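You operate a simulated robot arm through the tools that you are given. There is no shell and no other tool.

Carry out the task below with a simulated robot arm. There is one attempt and no reset: what you move stays moved.

JOB
Slide the barometer back beside the clock, tap its glass and set the marker over the pointer.
Fine: the small tin that stands in its place goes on the brass tray.

The check looks at the end state, three seconds after you hand in, the way a careful person would. Anything else that was tipped, shoved, dropped, spilled or broken makes it a failure.

ROBOT AND FRAMES
A 6-joint arm with a two-finger parallel gripper, fixed in place. Base frame: the origin is at the foot of the arm, x ahead of it, y to its left, z up. Units: m, rad, N and s.
With the tool pointing down near the work surface it reaches from about 0.22 to 0.4 m from the base axis. Its first joint turns from -1.152 to 1.152 rad. Payload 2.9 kg.
Tool frame: the origin (TCP) lies between the finger pads and is the grasp point; the fingertips stand 0.03 m ahead of it; z points along the fingers, y is the line along which they close. Largest opening 0.11 m; finger width 0.02, thickness 0.01; the body of the gripper, 0.048 by 0.112 m, starts 0.055 m behind the TCP.
Orientation is that of the tool frame in the base frame, as a unit quaternion [x, y, z, w]. With the fingers straight down and closing along the base's y, the tool's x points along the base's -x, its y along +y and its z along -z.

CONTROLS
- The arm moves only by the tool step_arm. Its argument "series" is text: rows parted by semicolons, each of 7 numbers parted by spaces: the shift along the tool's x, y, z in m, then the turn, a rotation vector about the tool's x, y, z in rad, then the opening, from 0 (shut) to 1 (fully open). In form: dx dy dz wx wy wz grip; .... A call has 1 to 20 rows; each row shifts and turns the commanded pose from where the row before left it, along the tool's axes as they then stand. A row lasts 0.2 s, in which the tool goes at most 0.05 m and 0.15 rad; a call with a longer step from one row to the next is refused whole, and so is a gripper value outside its range. Where a pose cannot be reached the arm comes as near as it can. A force on the tool above 40 N (or 10 N above the force at the start of the call, whichever is more), or a blocked arm, ends the call early, and 0.2 s more pass. The fingers move at their own pace (about 0.108 m/s each) and stop on an object; they squeeze with about 33 N. The grip force told is the motor's: it shows also when the fingers shut on nothing. Time passes only in rows, and 0.2 s behind the last, so rows that do not move let the fingers close. The reply holds the time, the measured pose of the TCP, the force on the tool along the base axes, the opening and the grip force, in the units named above and with some noise, with the torque about the TCP (base axes, N m) and any sound that the robot's microphone picked up.
- Cameras (640 x 400 px; columns grow to the right, rows downward): "scene" is fixed at [0.0721, 0.4304, 1.3804]; the picture's right is [-0.80, -0.60, 0.00], its down [-0.37, 0.49, -0.79] and it looks along [0.48, -0.63, -0.61] (base axes); focal length 345 px, centre (320, 200). "wrist" rides on the gripper at [0.072, 0.017, -0.103] in the tool frame; the picture's right is [-0.23, 0.97, 0.00], its down [-0.76, -0.18, -0.62] and it looks along [-0.61, -0.14, 0.78] (tool axes); focal length 222 px, centre (320, 200). There is no depth. A picture from a camera that has moved, and an enlarged one, comes with that camera's place and axes in the base frame and with its lens.
- capture(camera): a new picture of that camera. It takes no simulated time.
- enlarge(camera, box): a new picture of the part [left, top, right, bottom] of that camera's present view, enlarged. It takes no simulated time.
- job_done(): hands the job in; it is judged then, once.

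Nothing tells you positions but the pictures and the camera data. Unless the task says otherwise, let go and move clear before handing in.

The tools are called as a command line: name --argument value ..., lists and objects as JSON in quotes. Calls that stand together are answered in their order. step_arm: Moves the arm, as the interface text tells. Its arguments: {"type":"object","properties":{"series":{"type":"string"}},"required":["series"]} The other tools are called the same way: capture (camera) takes a picture; enlarge (camera, box) takes an enlarged picture of a part of a camera's view; job_done () hands the job in.

At the start:

```text
clock: 0.0
position: [0.3688, 0.1599, 1.1205]
ee_rot: [0.0, 1.0, 0.0, 0.0]
ft_force: [0.5, -0.4, -0.8]
moment: [0.0, 0.0, -0.03]
grip_width: 0.1102
finger_force: 0.0
```

scene: 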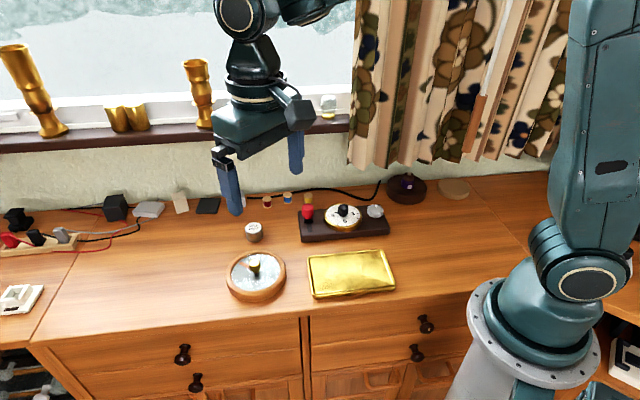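
wrist: 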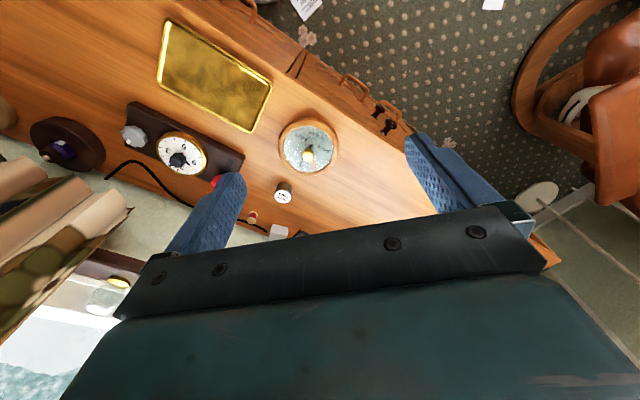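

I see a dresser top with a round wooden-cased instrument with a knob (probably the barometer), a small tin, a brass tray, and a dark plinth carrying a dial. I'll enlarge these before moving anything.

enlarge --camera "scene" --box '[200, 160, 420, 310]'

enlarge --camera "scene" --box '[210, 240, 310, 310]'

enlarge --camera "scene" --box '[290, 170, 430, 260]'

enlarge --camera "wrist" --box '[100, 80, 380, 240]'

enlarge --camera "scene" --box '[0, 160, 240, 310]'

```text
2.67 times, centred on (310, 235) of scene
camera zoom: at [0.0721, 0.4304, 1.3804], right [-0.8, -0.6, 0.0], down [-0.37, 0.49, -0.79], along [0.48, -0.63, -0.61], focal length 921 px, centre (347, 107)
```

zoom: 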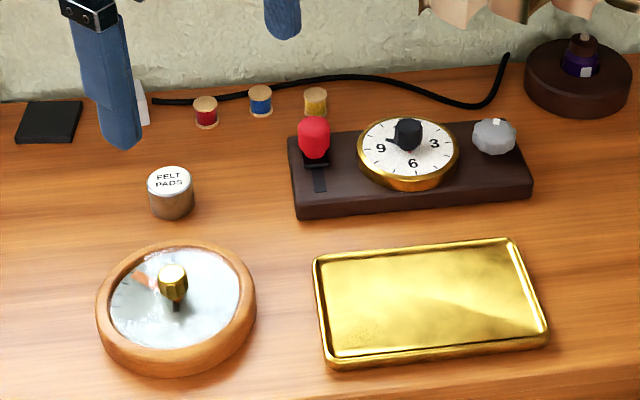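

```text
5.71 times, centred on (260, 275) of scene
camera zoom: at [0.0721, 0.4304, 1.3804], right [-0.8, -0.6, 0.0], down [-0.37, 0.49, -0.79], along [0.48, -0.63, -0.61], focal length 1974 px, centre (663, -229)
```

zoom: 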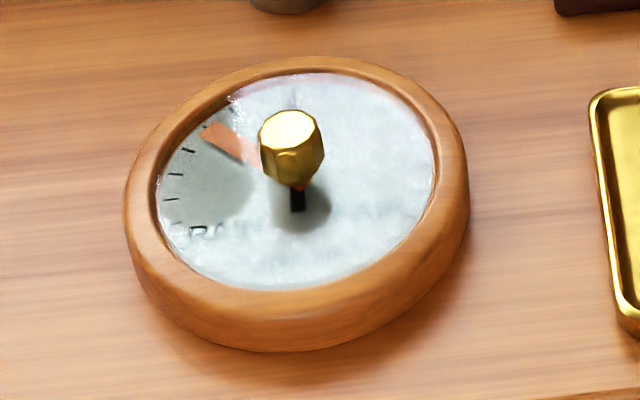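

```text
4.44 times, centred on (360, 215) of scene
camera zoom: at [0.0721, 0.4304, 1.3804], right [-0.8, -0.6, 0.0], down [-0.37, 0.49, -0.79], along [0.48, -0.63, -0.61], focal length 1535 px, centre (142, 133)
```

zoom: 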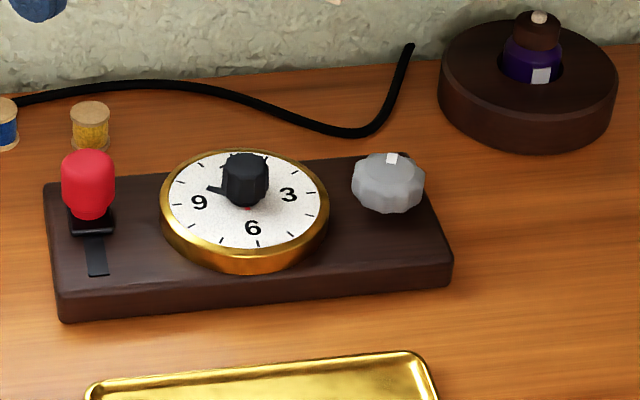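

```text
2.29 times, centred on (240, 160) of wrist
camera zoom: at [0.2979, 0.1767, 1.2236], right [0.23, 0.97, 0.0], down [0.76, -0.18, 0.62], along [0.61, -0.14, -0.78], focal length 508 px, centre (503, 291)
```

zoom: 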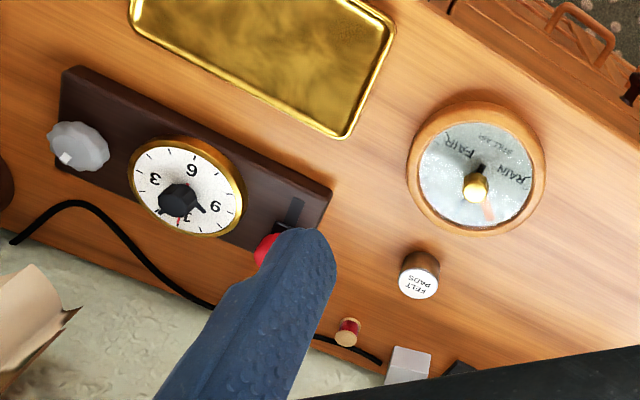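

```text
2.67 times, centred on (120, 235) of scene
camera zoom: at [0.0721, 0.4304, 1.3804], right [-0.8, -0.6, 0.0], down [-0.37, 0.49, -0.79], along [0.48, -0.63, -0.61], focal length 921 px, centre (853, 107)
```

zoom: 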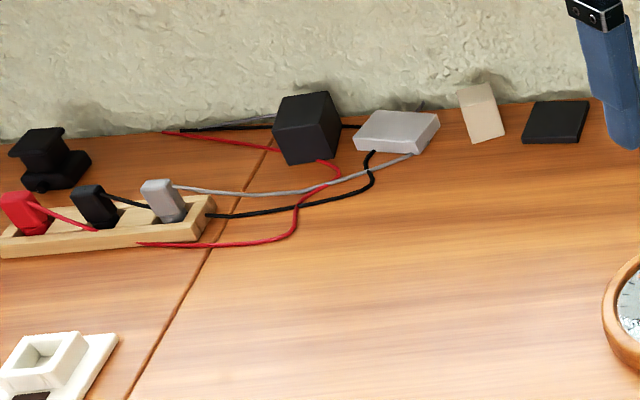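

The tin marked FELT PADS stands just behind the barometer and beside the clock plinth. I'll take tighter views of the barometer dial and the spot where the tin stands before I move.

enlarge --camera "scene" --box '[225, 245, 289, 285]'

enlarge --camera "scene" --box '[230, 200, 310, 250]'

enlarge --camera "wrist" --box '[260, 105, 356, 165]'

enlarge --camera "wrist" --box '[110, 90, 260, 184]'

```text
10.00 times, centred on (257, 265) of scene
camera zoom: at [0.0721, 0.4304, 1.3804], right [-0.8, -0.6, 0.0], down [-0.37, 0.49, -0.79], along [0.48, -0.63, -0.61], focal length 3454 px, centre (950, -450)
```

zoom: 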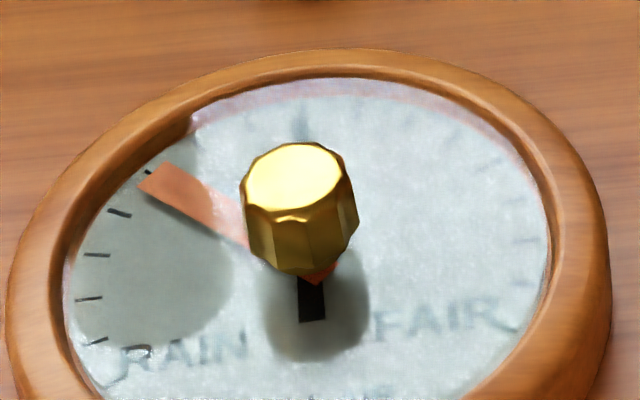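

```text
8.00 times, centred on (270, 225) of scene
camera zoom: at [0.0721, 0.4304, 1.3804], right [-0.8, -0.6, 0.0], down [-0.37, 0.49, -0.79], along [0.48, -0.63, -0.61], focal length 2763 px, centre (720, 0)
```

zoom: 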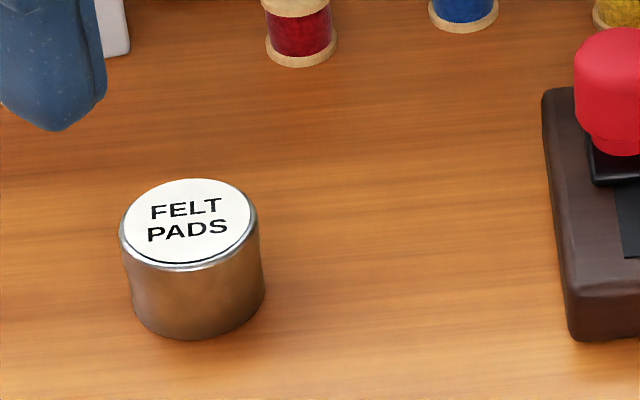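

```text
6.67 times, centred on (308, 135) of wrist
camera zoom: at [0.2979, 0.1767, 1.2236], right [0.23, 0.97, 0.0], down [0.76, -0.18, 0.62], along [0.61, -0.14, -0.78], focal length 1481 px, centre (400, 633)
```

zoom: 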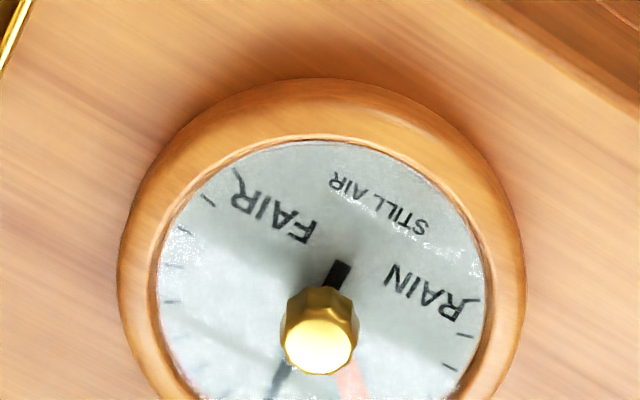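

```text
4.26 times, centred on (185, 137) of wrist
camera zoom: at [0.2979, 0.1767, 1.2236], right [0.23, 0.97, 0.0], down [0.76, -0.18, 0.62], along [0.61, -0.14, -0.78], focal length 945 px, centre (894, 468)
```

zoom: 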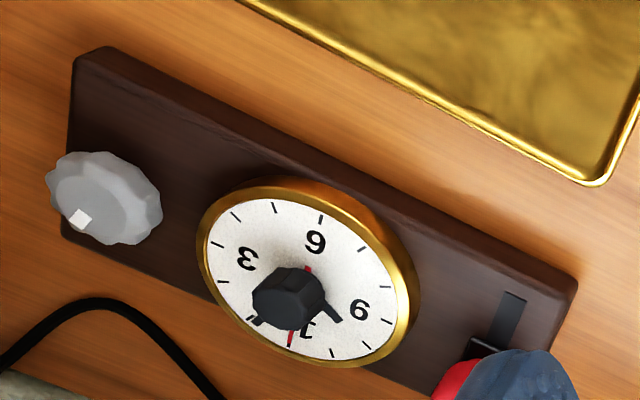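

The scene is clear and both hands sit near the barometer's centre, though glare hides the upper dial. I'll test the reach high above the surface and get a second viewpoint to fix the table height.

step_arm --series "-0.03 0 0 0 0 0 1; -0.03 0 0 0 0 0 1; 0 0 0 0 0 0 1"

capture --camera "wrist"

capture --camera "scene"

```text
clock: 0.8
position: [0.4324, 0.1612, 1.1213]
ee_rot: [0.0, 1.0, 0.0, 0.0]
ft_force: [0.0, 0.0, -0.1]
moment: [-0.01, -0.01, 0.0]
grip_width: 0.11
finger_force: 0.0
```

```text
taken
camera wrist: at [0.3605, 0.1775, 1.2238], right [0.23, 0.97, 0.0], down [0.76, -0.18, 0.62], along [0.61, -0.14, -0.78], focal length 222 px, centre (320, 200)
```

wrist: 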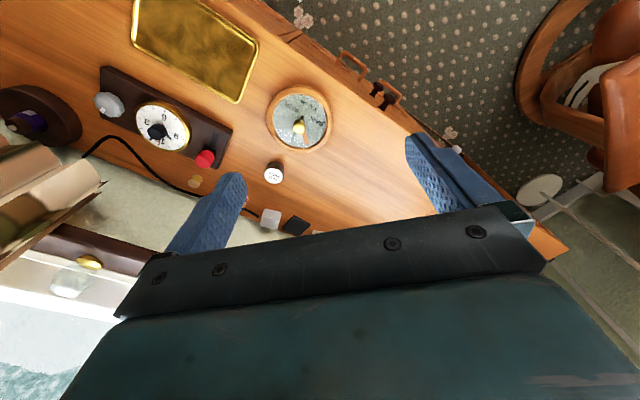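

```text
taken
```

scene: 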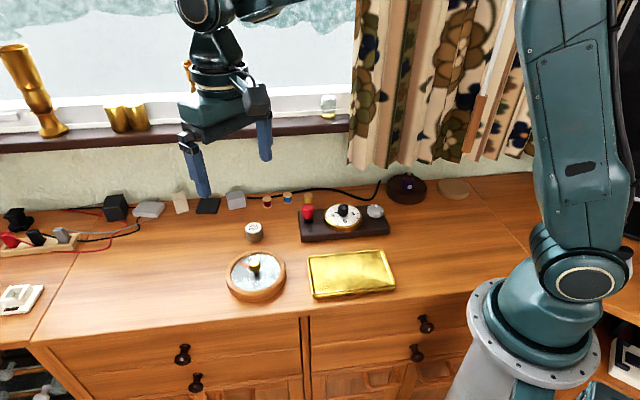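

The arm reached x=0.43 without trouble. I'll enlarge the tin, barometer and plinth from this viewpoint to triangulate them more exactly.

enlarge --camera "wrist" --box '[225, 75, 353, 155]'

enlarge --camera "wrist" --box '[240, 140, 320, 190]'

enlarge --camera "wrist" --box '[80, 50, 270, 169]'

enlarge --camera "scene" --box '[200, 160, 420, 310]'

```text
5.00 times, centred on (289, 115) of wrist
camera zoom: at [0.3605, 0.1775, 1.2238], right [0.23, 0.97, 0.0], down [0.76, -0.18, 0.62], along [0.61, -0.14, -0.78], focal length 1111 px, centre (475, 625)
```

zoom: 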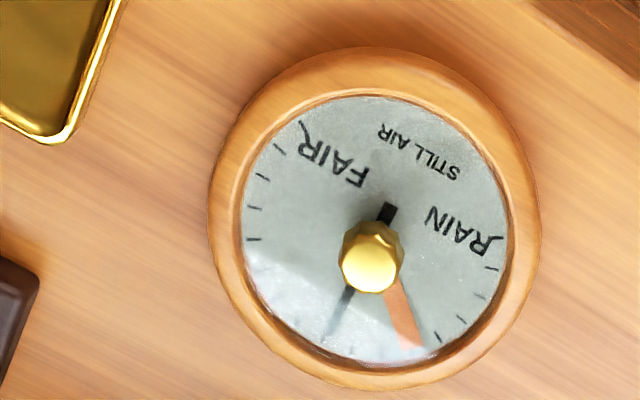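

```text
8.00 times, centred on (280, 165) of wrist
camera zoom: at [0.3605, 0.1775, 1.2238], right [0.23, 0.97, 0.0], down [0.76, -0.18, 0.62], along [0.61, -0.14, -0.78], focal length 1777 px, centre (640, 480)
```

zoom: 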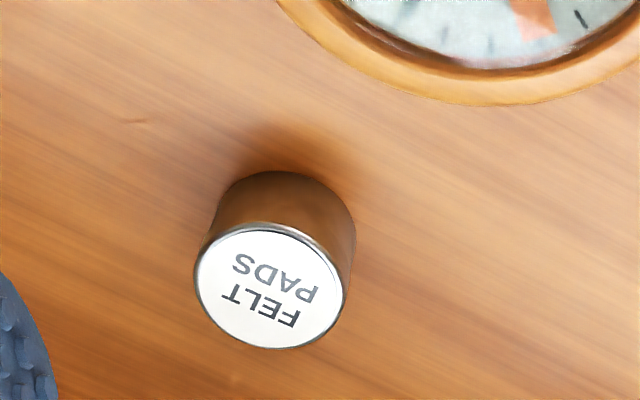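

```text
3.36 times, centred on (175, 110) of wrist
camera zoom: at [0.3605, 0.1775, 1.2238], right [0.23, 0.97, 0.0], down [0.76, -0.18, 0.62], along [0.61, -0.14, -0.78], focal length 747 px, centre (807, 504)
```

zoom: 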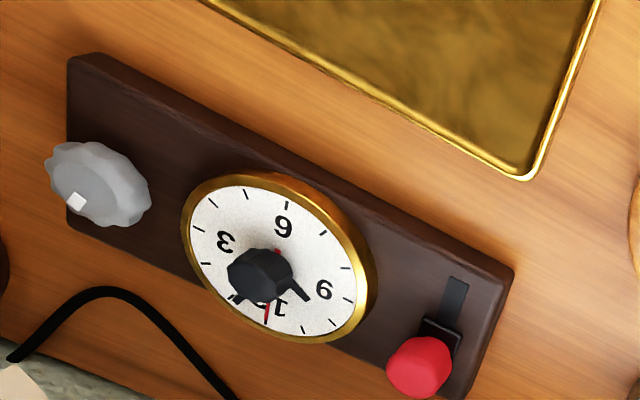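

```text
2.67 times, centred on (310, 235) of scene
camera zoom: at [0.0721, 0.4304, 1.3804], right [-0.8, -0.6, 0.0], down [-0.37, 0.49, -0.79], along [0.48, -0.63, -0.61], focal length 921 px, centre (347, 107)
```

zoom: 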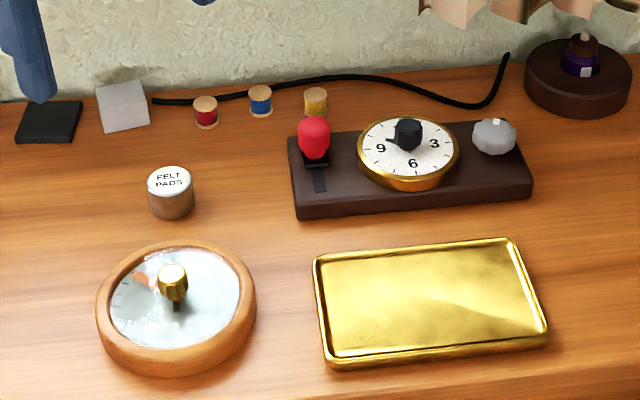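

Triangulating both cameras, I take the tabletop at z≈0.745, the tin at about (0.609, 0.008) and the barometer centre at about (0.504, 0.102). The tray centre comes out near (0.335, -0.035), with the plinth's front edge running along (0.72, 0.69). I'll turn the gripper to line up with the plinth and stay high for now.

step_arm --series "0 0 0 0 0 0.135 1; 0 0 0 0 0 0.135 1; 0 0 0 0 0 0.135 1; 0 0 0 0 0 0.135 1; 0 0 0 0 0 0.135 1; 0 0 0 0 0 0.135 1; 0 0 0 0 0 0 1"

capture --camera "wrist"

capture --camera "scene"

```text
clock: 2.4
position: [0.4301, 0.1586, 1.1212]
ee_rot: [0.395, 0.919, 0.0, -0.001]
ft_force: [0.4, -1.2, 0.0]
moment: [0.03, -0.01, -0.02]
grip_width: 0.1102
finger_force: 0.0
```

```text
taken
camera wrist: at [0.3928, 0.2237, 1.2232], right [0.86, 0.51, 0.0], down [0.4, -0.67, 0.62], along [0.32, -0.54, -0.78], focal length 222 px, centre (320, 200)
```

wrist: 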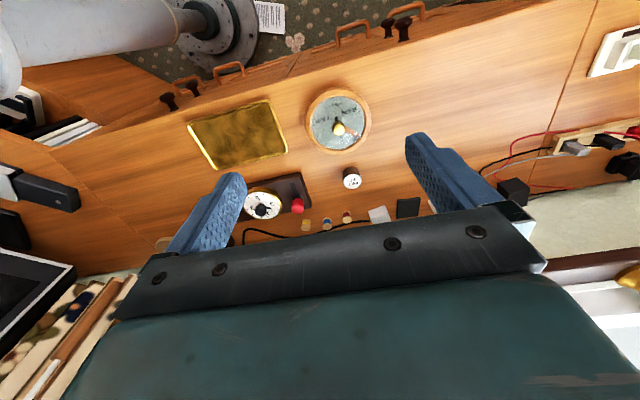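

```text
taken
```

scene: 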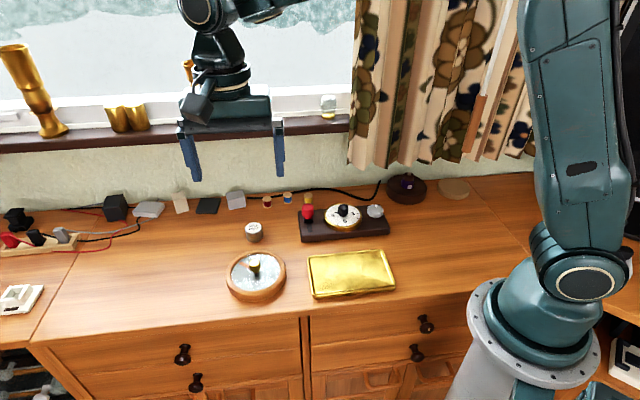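

The gripper now lines up with the plinth and nothing was touched. I'll look at the barometer and tin from this angle, then test the reach toward the tin.

enlarge --camera "wrist" --box '[290, 75, 386, 195]'

enlarge --camera "wrist" --box '[296, 80, 376, 160]'

enlarge --camera "wrist" --box '[170, 80, 400, 250]'

```text
3.33 times, centred on (338, 135) of wrist
camera zoom: at [0.3928, 0.2237, 1.2232], right [0.86, 0.51, 0.0], down [0.4, -0.67, 0.62], along [0.32, -0.54, -0.78], focal length 740 px, centre (260, 417)
```

zoom: 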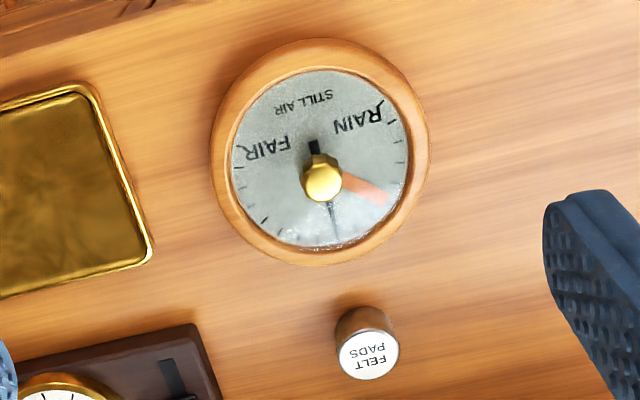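

```text
5.00 times, centred on (336, 120) of wrist
camera zoom: at [0.3928, 0.2237, 1.2232], right [0.86, 0.51, 0.0], down [0.4, -0.67, 0.62], along [0.32, -0.54, -0.78], focal length 1111 px, centre (240, 600)
```

zoom: 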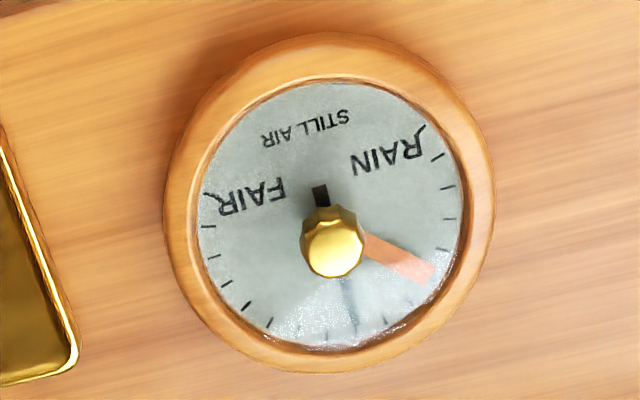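

```text
2.35 times, centred on (285, 165) of wrist
camera zoom: at [0.3928, 0.2237, 1.2232], right [0.86, 0.51, 0.0], down [0.4, -0.67, 0.62], along [0.32, -0.54, -0.78], focal length 523 px, centre (402, 282)
```

zoom: 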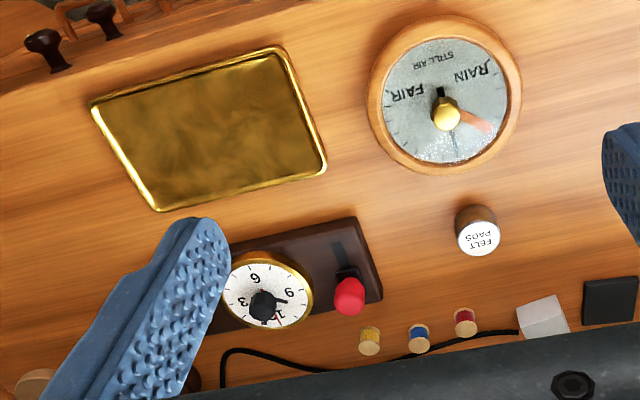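

The pointer is black and points toward the wall, and the orange marker sits round toward RAIN. I'll go to a hover above the tin at z≈0.92 to check the reach.

step_arm --series "-0.0291 0.0032 0.025 0 0 0 1; -0.0291 0.0032 0.025 0 0 0 1; -0.0291 0.0032 0.025 0 0 0 1; -0.0291 0.0032 0.025 0 0 0 1; -0.0291 0.0032 0.025 0 0 0 1; -0.0291 0.0032 0.025 0 0 0 1; -0.0291 0.0032 0.025 0 0 0 1; -0.0291 0.0032 0.025 0 0 0 1; 0 0 0 0 0 0 1; 0 0 0 0 0 0 1"

capture --camera "wrist"

capture --camera "scene"

```text
clock: 4.6
position: [0.6094, 0.0082, 0.9233]
ee_rot: [0.394, 0.919, 0.0, 0.001]
ft_force: [0.7, 0.1, 0.4]
moment: [0.01, -0.01, 0.0]
grip_width: 0.1101
finger_force: 0.0
```

```text
taken
camera wrist: at [0.5722, 0.0713, 1.0261], right [0.86, 0.51, 0.0], down [0.4, -0.67, 0.62], along [0.32, -0.54, -0.78], focal length 222 px, centre (320, 200)
```

wrist: 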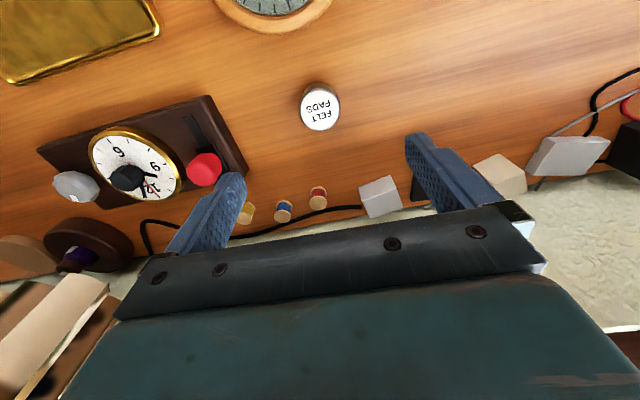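

```text
taken
```

scene: 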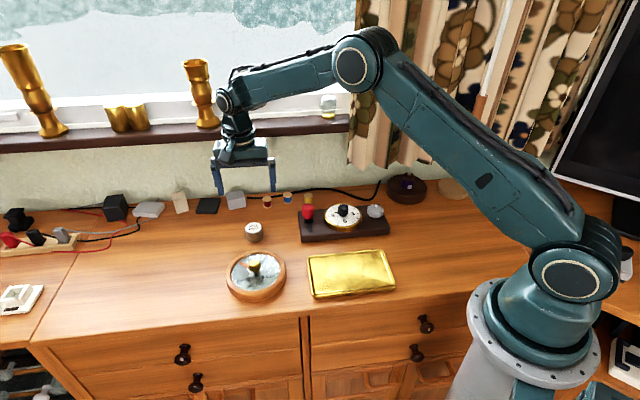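

The arm reaches this far without trouble, and the tin looks almost exactly under the gripper. I'll enlarge to check the alignment and the tin's height.

enlarge --camera "wrist" --box '[272, 70, 368, 142]'

enlarge --camera "scene" --box '[200, 140, 320, 250]'

enlarge --camera "wrist" --box '[20, 80, 270, 240]'

```text
5.56 times, centred on (320, 106) of wrist
camera zoom: at [0.5722, 0.0713, 1.0261], right [0.86, 0.51, 0.0], down [0.4, -0.67, 0.62], along [0.32, -0.54, -0.78], focal length 1234 px, centre (320, 722)
```

zoom: 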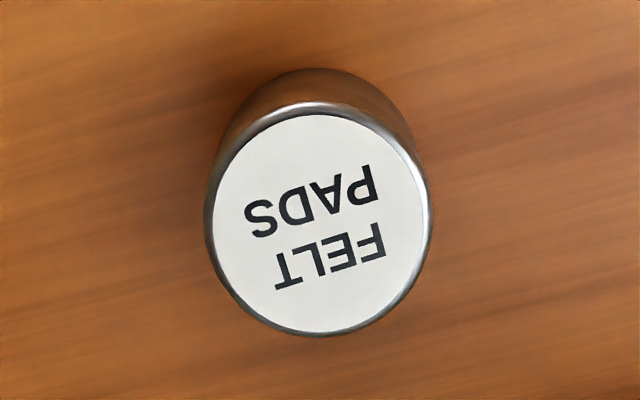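

```text
3.64 times, centred on (260, 195) of scene
camera zoom: at [0.0721, 0.4304, 1.3804], right [-0.8, -0.6, 0.0], down [-0.37, 0.49, -0.79], along [0.48, -0.63, -0.61], focal length 1256 px, centre (538, 218)
```

zoom: 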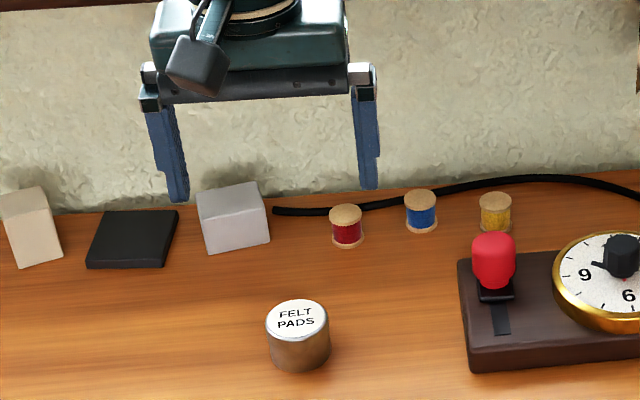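

```text
2.50 times, centred on (145, 160) of wrist
camera zoom: at [0.5722, 0.0713, 1.0261], right [0.86, 0.51, 0.0], down [0.4, -0.67, 0.62], along [0.32, -0.54, -0.78], focal length 555 px, centre (758, 300)
```

zoom: 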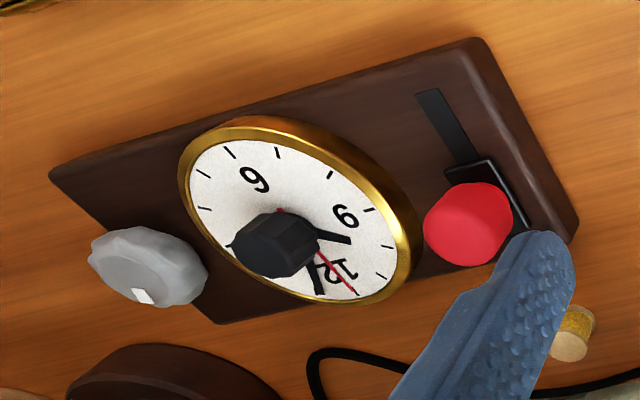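

The tin sits within about 1 mm of the gripper axis, roughly 44 mm wide and 30 mm tall. I'll lower to TCP z≈0.80 with the fingers straddling it, then check the height against the table.

step_arm --series "0 0 0.03 0 0 0 0.8; 0 0 0.03 0 0 0 0.8; 0 0 0.03 0 0 0 0.8; 0 0 0.03 0 0 0 0.8; 0 0 0.003 0 0 0 0.8; 0 0 0 0 0 0 0.8"

capture --camera "wrist"

enlarge --camera "scene" --box '[200, 160, 320, 250]'

```text
clock: 6.0
position: [0.6096, 0.0099, 0.7974]
ee_rot: [0.394, 0.919, 0.0, 0.001]
ft_force: [-0.2, -0.4, -0.5]
moment: [0.0, 0.01, 0.0]
grip_width: 0.0879
finger_force: 0.1
```

```text
taken
camera wrist: at [0.5724, 0.0732, 0.9004], right [0.86, 0.51, 0.0], down [0.4, -0.67, 0.62], along [0.32, -0.54, -0.78], focal length 222 px, centre (320, 200)
```

wrist: 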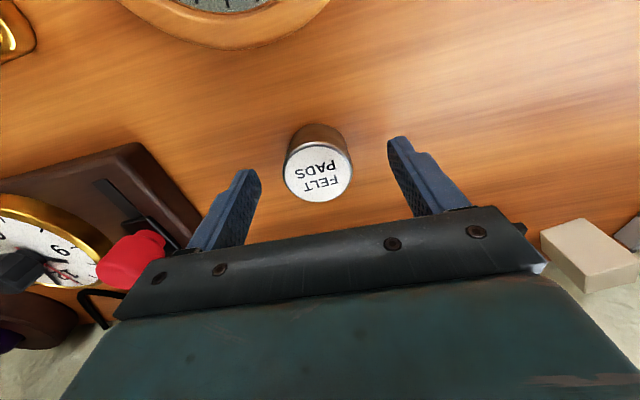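

```text
4.44 times, centred on (260, 205) of scene
camera zoom: at [0.0721, 0.4304, 1.3804], right [-0.8, -0.6, 0.0], down [-0.37, 0.49, -0.79], along [0.48, -0.63, -0.61], focal length 1535 px, centre (587, 178)
```

zoom: 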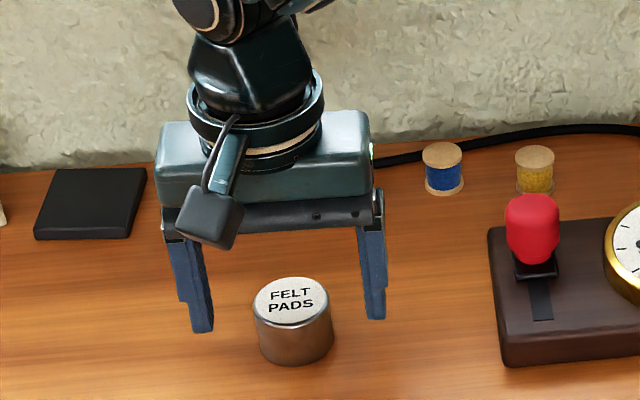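

The tin's top works out at z≈0.772, so the tabletop is about 0.742. At TCP z≈0.780 the fingertips overlap the tin by about 22 mm and stay clear of the wood, so I'll go there and close.

step_arm --series "0 0 0.009 0 0 0 0.8; 0 0 0.008 0 0 0 0.8; 0 0 0 0 0 0 0.8"

enlarge --camera "scene" --box '[220, 190, 290, 250]'

capture --camera "wrist"

```text
clock: 6.8
position: [0.6094, 0.0087, 0.7809]
ee_rot: [0.395, 0.919, 0.0, 0.0]
ft_force: [0.4, 0.8, 0.7]
moment: [0.01, -0.01, 0.0]
grip_width: 0.0881
finger_force: 0.0
```

```text
6.67 times, centred on (255, 220) of scene
camera zoom: at [0.0721, 0.4304, 1.3804], right [-0.8, -0.6, 0.0], down [-0.37, 0.49, -0.79], along [0.48, -0.63, -0.61], focal length 2302 px, centre (753, 67)
```

zoom: 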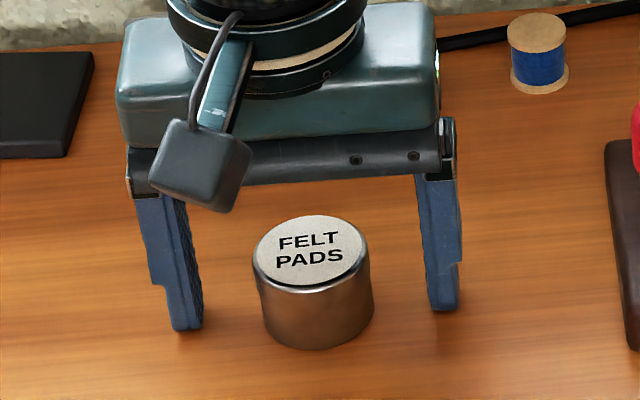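

```text
taken
camera wrist: at [0.5719, 0.0721, 0.8836], right [0.86, 0.51, 0.0], down [0.4, -0.67, 0.62], along [0.32, -0.54, -0.78], focal length 222 px, centre (320, 200)
```

wrist: 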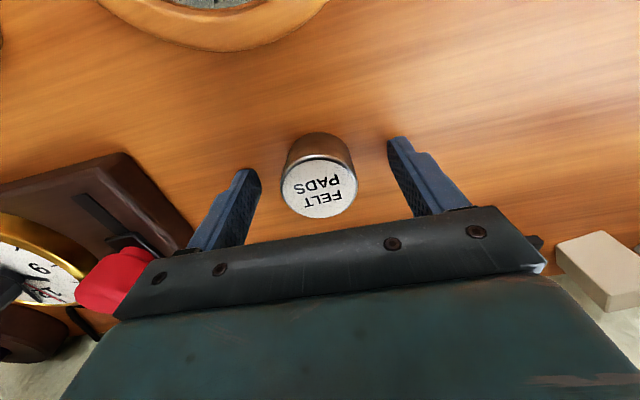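

The fingers straddle the tin, which sits about 4 mm further toward the wall than the pads. I'll correct that, close on it and look before lifting.

step_arm --series "-0.004 -0.001 0 0 0 0 0.8; 0 0 0 0 0 0 0.5; 0 0 0 0 0 0 0.3; 0 0 0 0 0 0 0.3; 0 0 0 0 0 0 0.3"

capture --camera "wrist"

enlarge --camera "scene" --box '[220, 190, 290, 250]'

```text
clock: 8.0
position: [0.6117, 0.005, 0.7807]
ee_rot: [0.394, 0.919, 0.0, 0.0]
ft_force: [0.7, -0.4, -0.1]
moment: [-0.03, -0.02, 0.02]
grip_width: 0.0426
finger_force: 33.5
```

```text
taken
camera wrist: at [0.5738, 0.069, 0.8833], right [0.86, 0.51, 0.0], down [0.4, -0.67, 0.62], along [0.32, -0.54, -0.78], focal length 222 px, centre (320, 200)
```

wrist: 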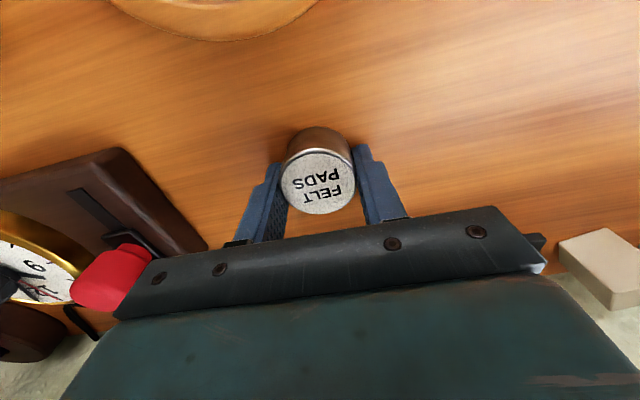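

```text
6.67 times, centred on (255, 220) of scene
camera zoom: at [0.0721, 0.4304, 1.3804], right [-0.8, -0.6, 0.0], down [-0.37, 0.49, -0.79], along [0.48, -0.63, -0.61], focal length 2302 px, centre (753, 67)
```

zoom: 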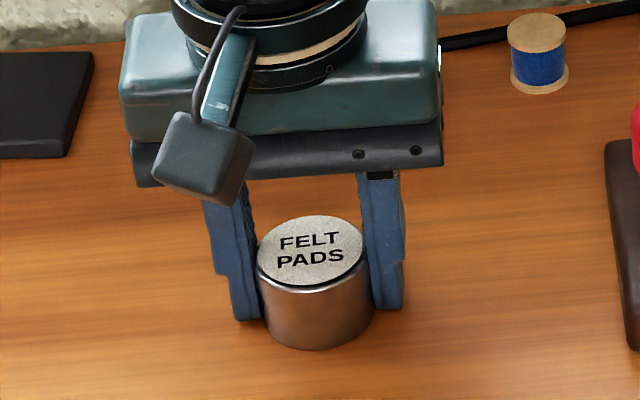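

The tin is gripped, with the opening at 42.6 mm and full grip force. I'll lift it to z≈0.90, check it, and then carry it to the tray centre near (0.340, -0.039).

step_arm --series "0 0 -0.01 0 0 0 0.3; 0 0 -0.02 0 0 0 0.3; 0 0 -0.03 0 0 0 0.3; 0 0 -0.03 0 0 0 0.3; 0 0 -0.03 0 0 0 0.3; 0 0 0 0 0 0 0.3"

capture --camera "wrist"

capture --camera "scene"

```text
clock: 9.4
position: [0.6091, 0.0098, 0.9019]
ee_rot: [0.394, 0.919, 0.0, 0.0]
ft_force: [-0.1, 0.6, -0.5]
moment: [0.02, 0.0, -0.02]
grip_width: 0.0333
finger_force: 0.1
```

```text
taken
camera wrist: at [0.5732, 0.0737, 1.0049], right [0.86, 0.51, 0.0], down [0.4, -0.67, 0.62], along [0.32, -0.54, -0.78], focal length 222 px, centre (320, 200)
```

wrist: 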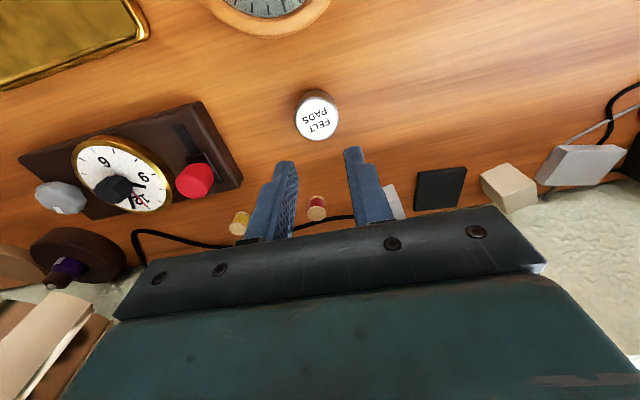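

```text
taken
```

scene: 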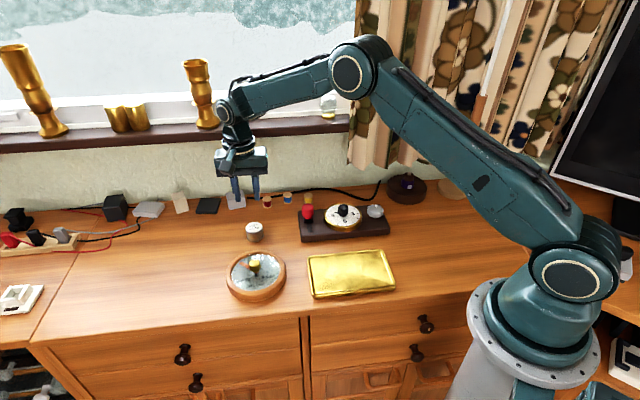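

The tin slipped out during the lift: the fingers ran on to 33 mm and the tin still stands upright near its spot. I'll look closely at where it is now and at its shape before trying again.

enlarge --camera "wrist" --box '[276, 78, 356, 148]'

enlarge --camera "scene" --box '[225, 210, 281, 250]'

```text
5.71 times, centred on (316, 113) of wrist
camera zoom: at [0.5732, 0.0737, 1.0049], right [0.86, 0.51, 0.0], down [0.4, -0.67, 0.62], along [0.32, -0.54, -0.78], focal length 1269 px, centre (343, 697)
```

zoom: 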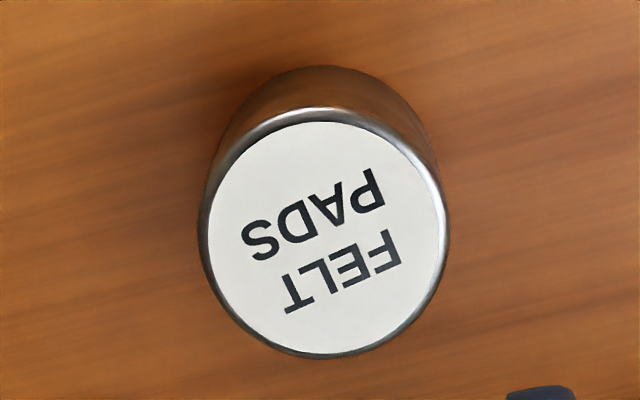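

```text
10.00 times, centred on (253, 230) of scene
camera zoom: at [0.072, 0.4304, 1.3804], right [-0.8, -0.6, 0.0], down [-0.37, 0.49, -0.79], along [0.48, -0.63, -0.61], focal length 3454 px, centre (990, -100)
```

zoom: 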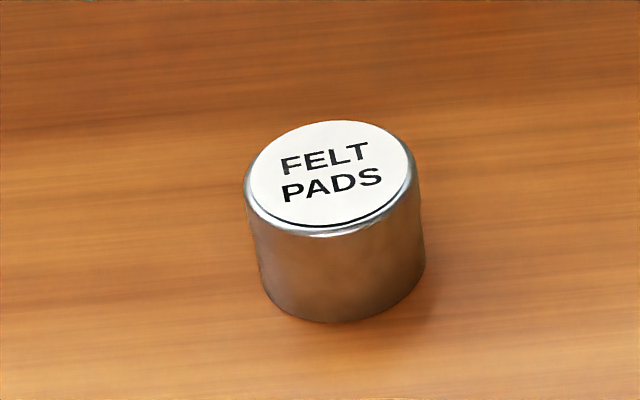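

The tin is upright and now measures about (0.6075, 0.005) with its top at z≈0.777, so my last grip was a few millimetres off its centre. I'll reopen, centre on it, lower again and watch the force for table contact.

step_arm --series "0 0 0 0 0 0 0.75; -0.002 -0.004 0 0 0 0 0.75; 0 0 0.03 0 0 0 0.75; 0 0 0.03 0 0 0 0.75; 0 0 0.03 0 0 0 0.75; 0 0 0.02 0 0 0 0.75; 0 0 0.01 0 0 0 0.75; 0 0 0 0 0 0 0.75"

enlarge --camera "wrist" --box '[200, 110, 440, 260]'

enlarge --camera "scene" --box '[225, 200, 281, 240]'

```text
clock: 11.2
position: [0.6102, 0.0026, 0.782]
ee_rot: [0.394, 0.919, 0.0, 0.0]
ft_force: [0.1, 0.5, -0.7]
moment: [-0.01, 0.03, -0.02]
grip_width: 0.0826
finger_force: 0.0
```

```text
2.67 times, centred on (320, 185) of wrist
camera zoom: at [0.573, 0.0671, 0.8841], right [0.86, 0.51, 0.0], down [0.4, -0.67, 0.62], along [0.32, -0.54, -0.78], focal length 592 px, centre (320, 240)
```

zoom: 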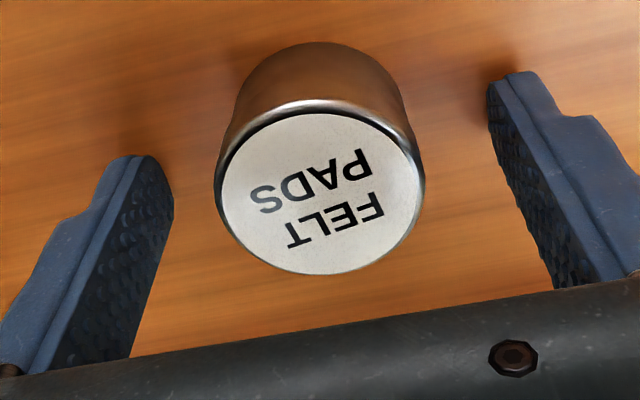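

```text
10.00 times, centred on (253, 220) of scene
camera zoom: at [0.0721, 0.4304, 1.3804], right [-0.8, -0.6, 0.0], down [-0.37, 0.49, -0.79], along [0.48, -0.63, -0.61], focal length 3454 px, centre (990, 0)
```

zoom: 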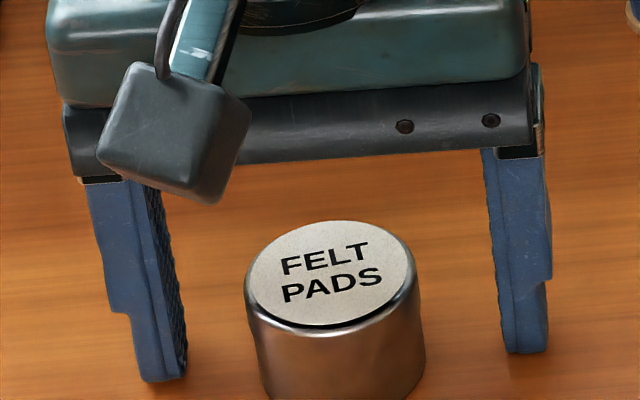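

The tin is centred within about 2 mm, with the fingertips just above the wood. I'll go 3 mm lower, close fully, and then lift only slightly to test the hold.

step_arm --series "0 0 0.002 0 0 0 0.75; 0 0 0.002 0 0 0 0.75; 0 0 0 0 0 0 0.75"

step_arm --series "0 0 0 0 0 0 0.4; 0 0 0 0 0 0 0; 0 0 0 0 0 0 0; 0 0 0 0 0 0 0"

step_arm --series "0 0 -0.002 0 0 0 0; 0 0 -0.003 0 0 0 0; 0 0 0 0 0 0 0"

enlarge --camera "wrist" --box '[200, 110, 440, 260]'

enlarge --camera "scene" --box '[225, 200, 281, 240]'

```text
clock: 12.0
position: [0.6094, 0.0032, 0.7796]
ee_rot: [0.393, 0.919, 0.001, 0.001]
ft_force: [-12.8, 10.9, 36.9]
moment: [-0.77, 1.66, -0.88]
grip_width: 0.0834
finger_force: 0.7
```

```text
clock: 13.0
position: [0.6109, -0.0002, 0.7797]
ee_rot: [0.395, 0.919, 0.001, 0.004]
ft_force: [-3.6, -19.8, 32.0]
moment: [-1.0, 0.88, 0.5]
grip_width: 0.0425
finger_force: 32.8
```

```text
clock: 13.8
position: [0.6074, 0.0038, 0.7803]
ee_rot: [0.392, 0.92, 0.001, -0.002]
ft_force: [0.6, 3.5, 8.5]
moment: [0.05, -0.13, 0.07]
grip_width: 0.0422
finger_force: 33.0
```

```text
2.67 times, centred on (320, 185) of wrist
camera zoom: at [0.5715, 0.0675, 0.8834], right [0.86, 0.51, 0.0], down [0.4, -0.67, 0.62], along [0.32, -0.53, -0.78], focal length 592 px, centre (320, 240)
```

zoom: 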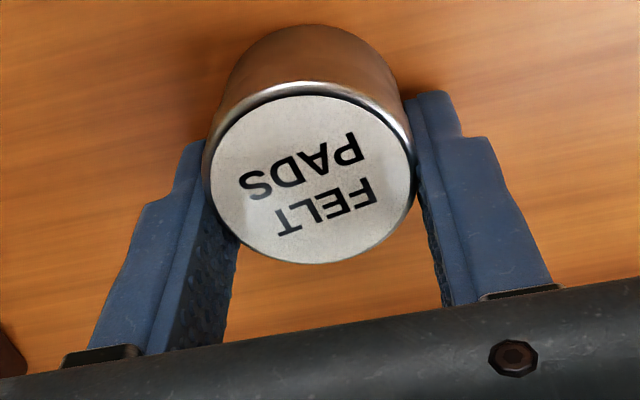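

```text
10.00 times, centred on (253, 220) of scene
camera zoom: at [0.0719, 0.4305, 1.3804], right [-0.8, -0.6, 0.0], down [-0.37, 0.49, -0.79], along [0.48, -0.63, -0.61], focal length 3454 px, centre (990, 0)
```

zoom: 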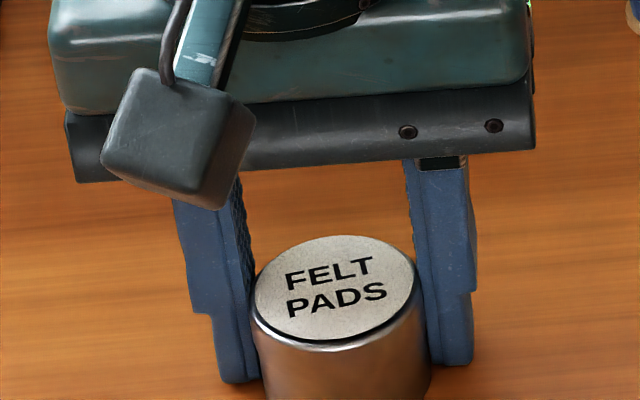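

The fingertips met the table at TCP z≈0.780, so the top is at z≈0.750 and the tin's lid at about 0.779. With that height, the tin sits roughly 8 mm toward the pad edge, which explains the slip. I'll open, rise a little and recentre along tool x.

step_arm --series "0 0 0 0 0 0 0.6; 0 0 0 0 0 0 0.75; 0 0 -0.003 0 0 0 0.75; 0.007 0 0 0 0 0 0.75; 0 0 0 0 0 0 0.75"

enlarge --camera "wrist" --box '[200, 110, 440, 260]'

enlarge --camera "scene" --box '[225, 200, 281, 240]'

```text
clock: 15.0
position: [0.605, 0.006, 0.7833]
ee_rot: [0.394, 0.919, 0.0, 0.0]
ft_force: [0.1, -0.9, 0.4]
moment: [0.0, 0.0, 0.02]
grip_width: 0.0828
finger_force: 0.1
```

```text
2.67 times, centred on (320, 185) of wrist
camera zoom: at [0.5674, 0.0707, 0.8861], right [0.86, 0.51, 0.0], down [0.4, -0.67, 0.62], along [0.32, -0.54, -0.78], focal length 592 px, centre (320, 240)
```

zoom: 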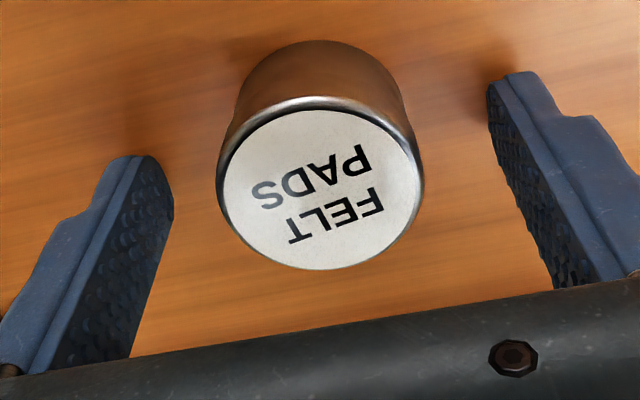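

```text
10.00 times, centred on (253, 220) of scene
camera zoom: at [0.0721, 0.4304, 1.3804], right [-0.8, -0.6, 0.0], down [-0.37, 0.49, -0.79], along [0.48, -0.63, -0.61], focal length 3454 px, centre (990, 0)
```

zoom: 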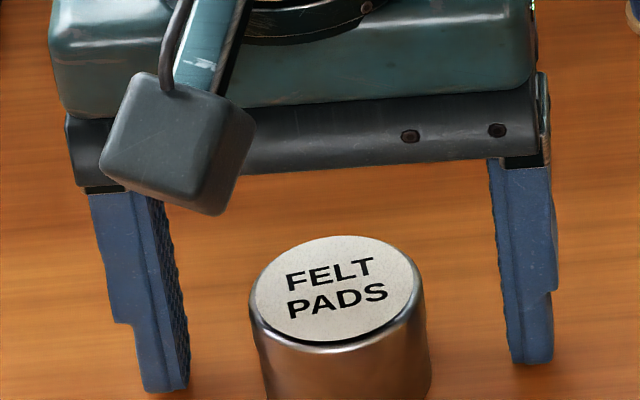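

Checked against the tabletop at 0.750, both cameras put the tin's centre about 5 mm on the +x side of the pads. I'll shift by that much and close firmly, then lift a few millimetres as a test.

step_arm --series "0.0055 0.0003 0 0 0 0 0.75; 0 0 0 0 0 0 0.75; 0 0 0 0 0 0 0.4; 0 0 0 0 0 0 0; 0 0 0 0 0 0 0; 0 0 0 0 0 0 0"

enlarge --camera "wrist" --box '[200, 110, 440, 260]'

enlarge --camera "scene" --box '[225, 200, 281, 240]'

```text
clock: 16.4
position: [0.6016, 0.0108, 0.7853]
ee_rot: [0.394, 0.919, 0.0, 0.0]
ft_force: [0.5, 1.4, 1.9]
moment: [0.03, -0.02, 0.01]
grip_width: 0.0429
finger_force: 32.8
```

```text
2.67 times, centred on (320, 185) of wrist
camera zoom: at [0.5642, 0.0751, 0.8876], right [0.86, 0.51, 0.0], down [0.4, -0.67, 0.62], along [0.32, -0.54, -0.78], focal length 592 px, centre (320, 240)
```

zoom: 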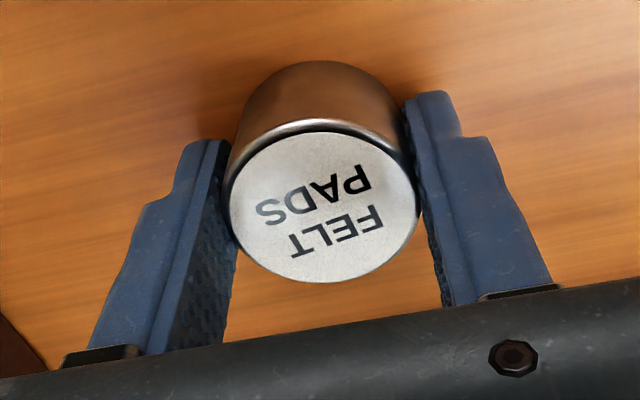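

```text
10.00 times, centred on (253, 220) of scene
camera zoom: at [0.072, 0.4304, 1.3804], right [-0.8, -0.6, 0.0], down [-0.37, 0.49, -0.79], along [0.48, -0.63, -0.61], focal length 3454 px, centre (990, 0)
```

zoom: 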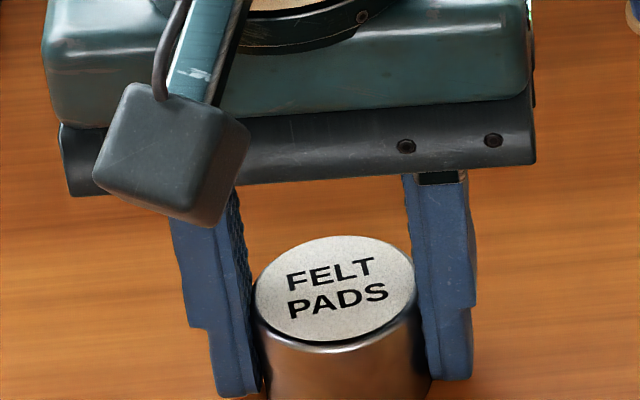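

The tin now sits centrally between the pads. I'll lift slowly by about 10 mm and check the hold.

step_arm --series "0 0 -0.002 0 0 0 0; 0 0 -0.003 0 0 0 0; 0 0 -0.005 0 0 0 0; 0 0 0 0 0 0 0"

enlarge --camera "scene" --box '[225, 200, 281, 240]'

enlarge --camera "wrist" --box '[200, 110, 440, 260]'

```text
clock: 17.4
position: [0.6011, 0.0094, 0.7931]
ee_rot: [0.394, 0.919, 0.0, 0.0]
ft_force: [-0.1, -0.3, -1.2]
moment: [0.03, 0.0, -0.02]
grip_width: 0.0425
finger_force: 33.6
```

```text
10.00 times, centred on (253, 220) of scene
camera zoom: at [0.0721, 0.4304, 1.3804], right [-0.8, -0.6, 0.0], down [-0.37, 0.49, -0.79], along [0.48, -0.63, -0.61], focal length 3454 px, centre (990, 0)
```

zoom: 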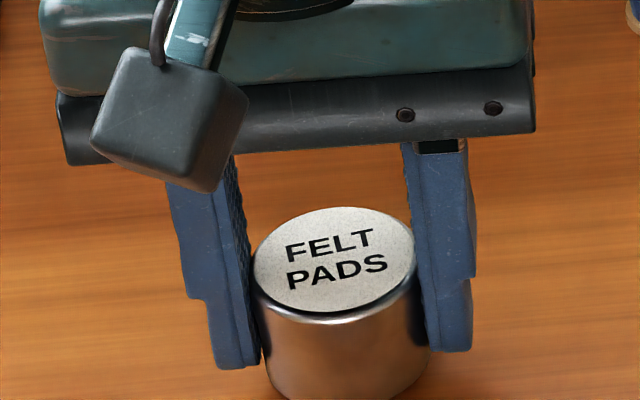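

```text
2.67 times, centred on (320, 185) of wrist
camera zoom: at [0.5647, 0.0736, 0.8962], right [0.86, 0.51, 0.0], down [0.4, -0.67, 0.62], along [0.32, -0.54, -0.78], focal length 592 px, centre (320, 240)
```

zoom: 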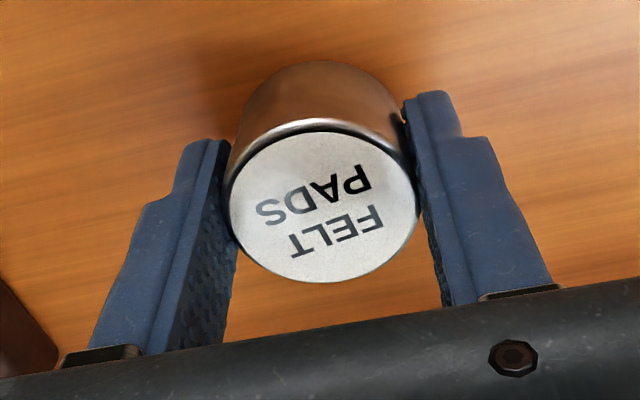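

The tin is rising with the gripper, unchanged in the wrist view. I'll lift on gently to z≈0.88 and check again before carrying it.

step_arm --series "0 0 -0.008 0 0 0 0; 0 0 -0.012 0 0 0 0; 0 0 -0.018 0 0 0 0; 0 0 -0.018 0 0 0 0; 0 0 -0.018 0 0 0 0; 0 0 -0.012 0 0 0 0; 0 0 0 0 0 0 0"

capture --camera "wrist"

capture --camera "scene"

```text
clock: 19.0
position: [0.6005, 0.0104, 0.8806]
ee_rot: [0.394, 0.919, 0.0, 0.0]
ft_force: [-0.9, 0.3, -1.2]
moment: [0.0, -0.02, -0.02]
grip_width: 0.0426
finger_force: 32.5
```

```text
taken
camera wrist: at [0.5636, 0.0731, 0.9836], right [0.86, 0.51, 0.0], down [0.4, -0.67, 0.62], along [0.32, -0.54, -0.78], focal length 222 px, centre (320, 200)
```

wrist: 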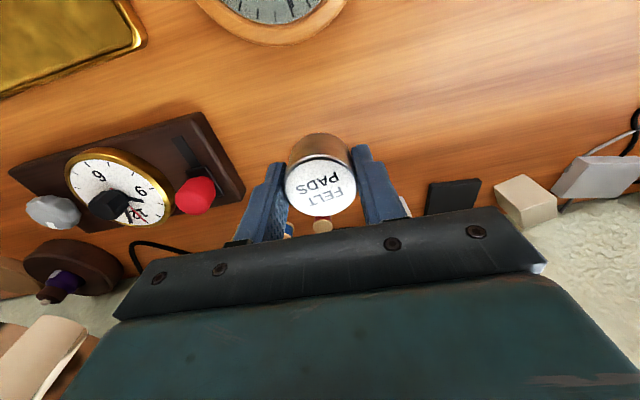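

```text
taken
```

scene: 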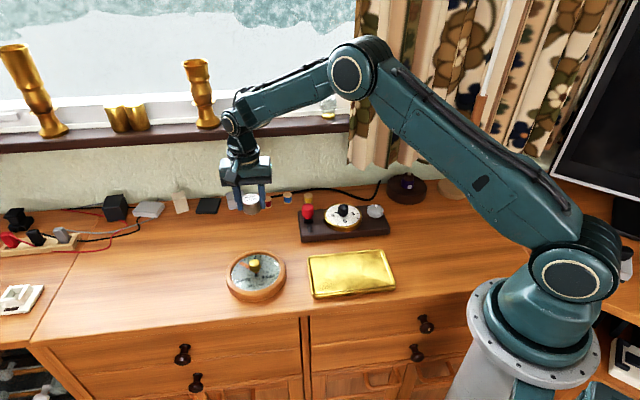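

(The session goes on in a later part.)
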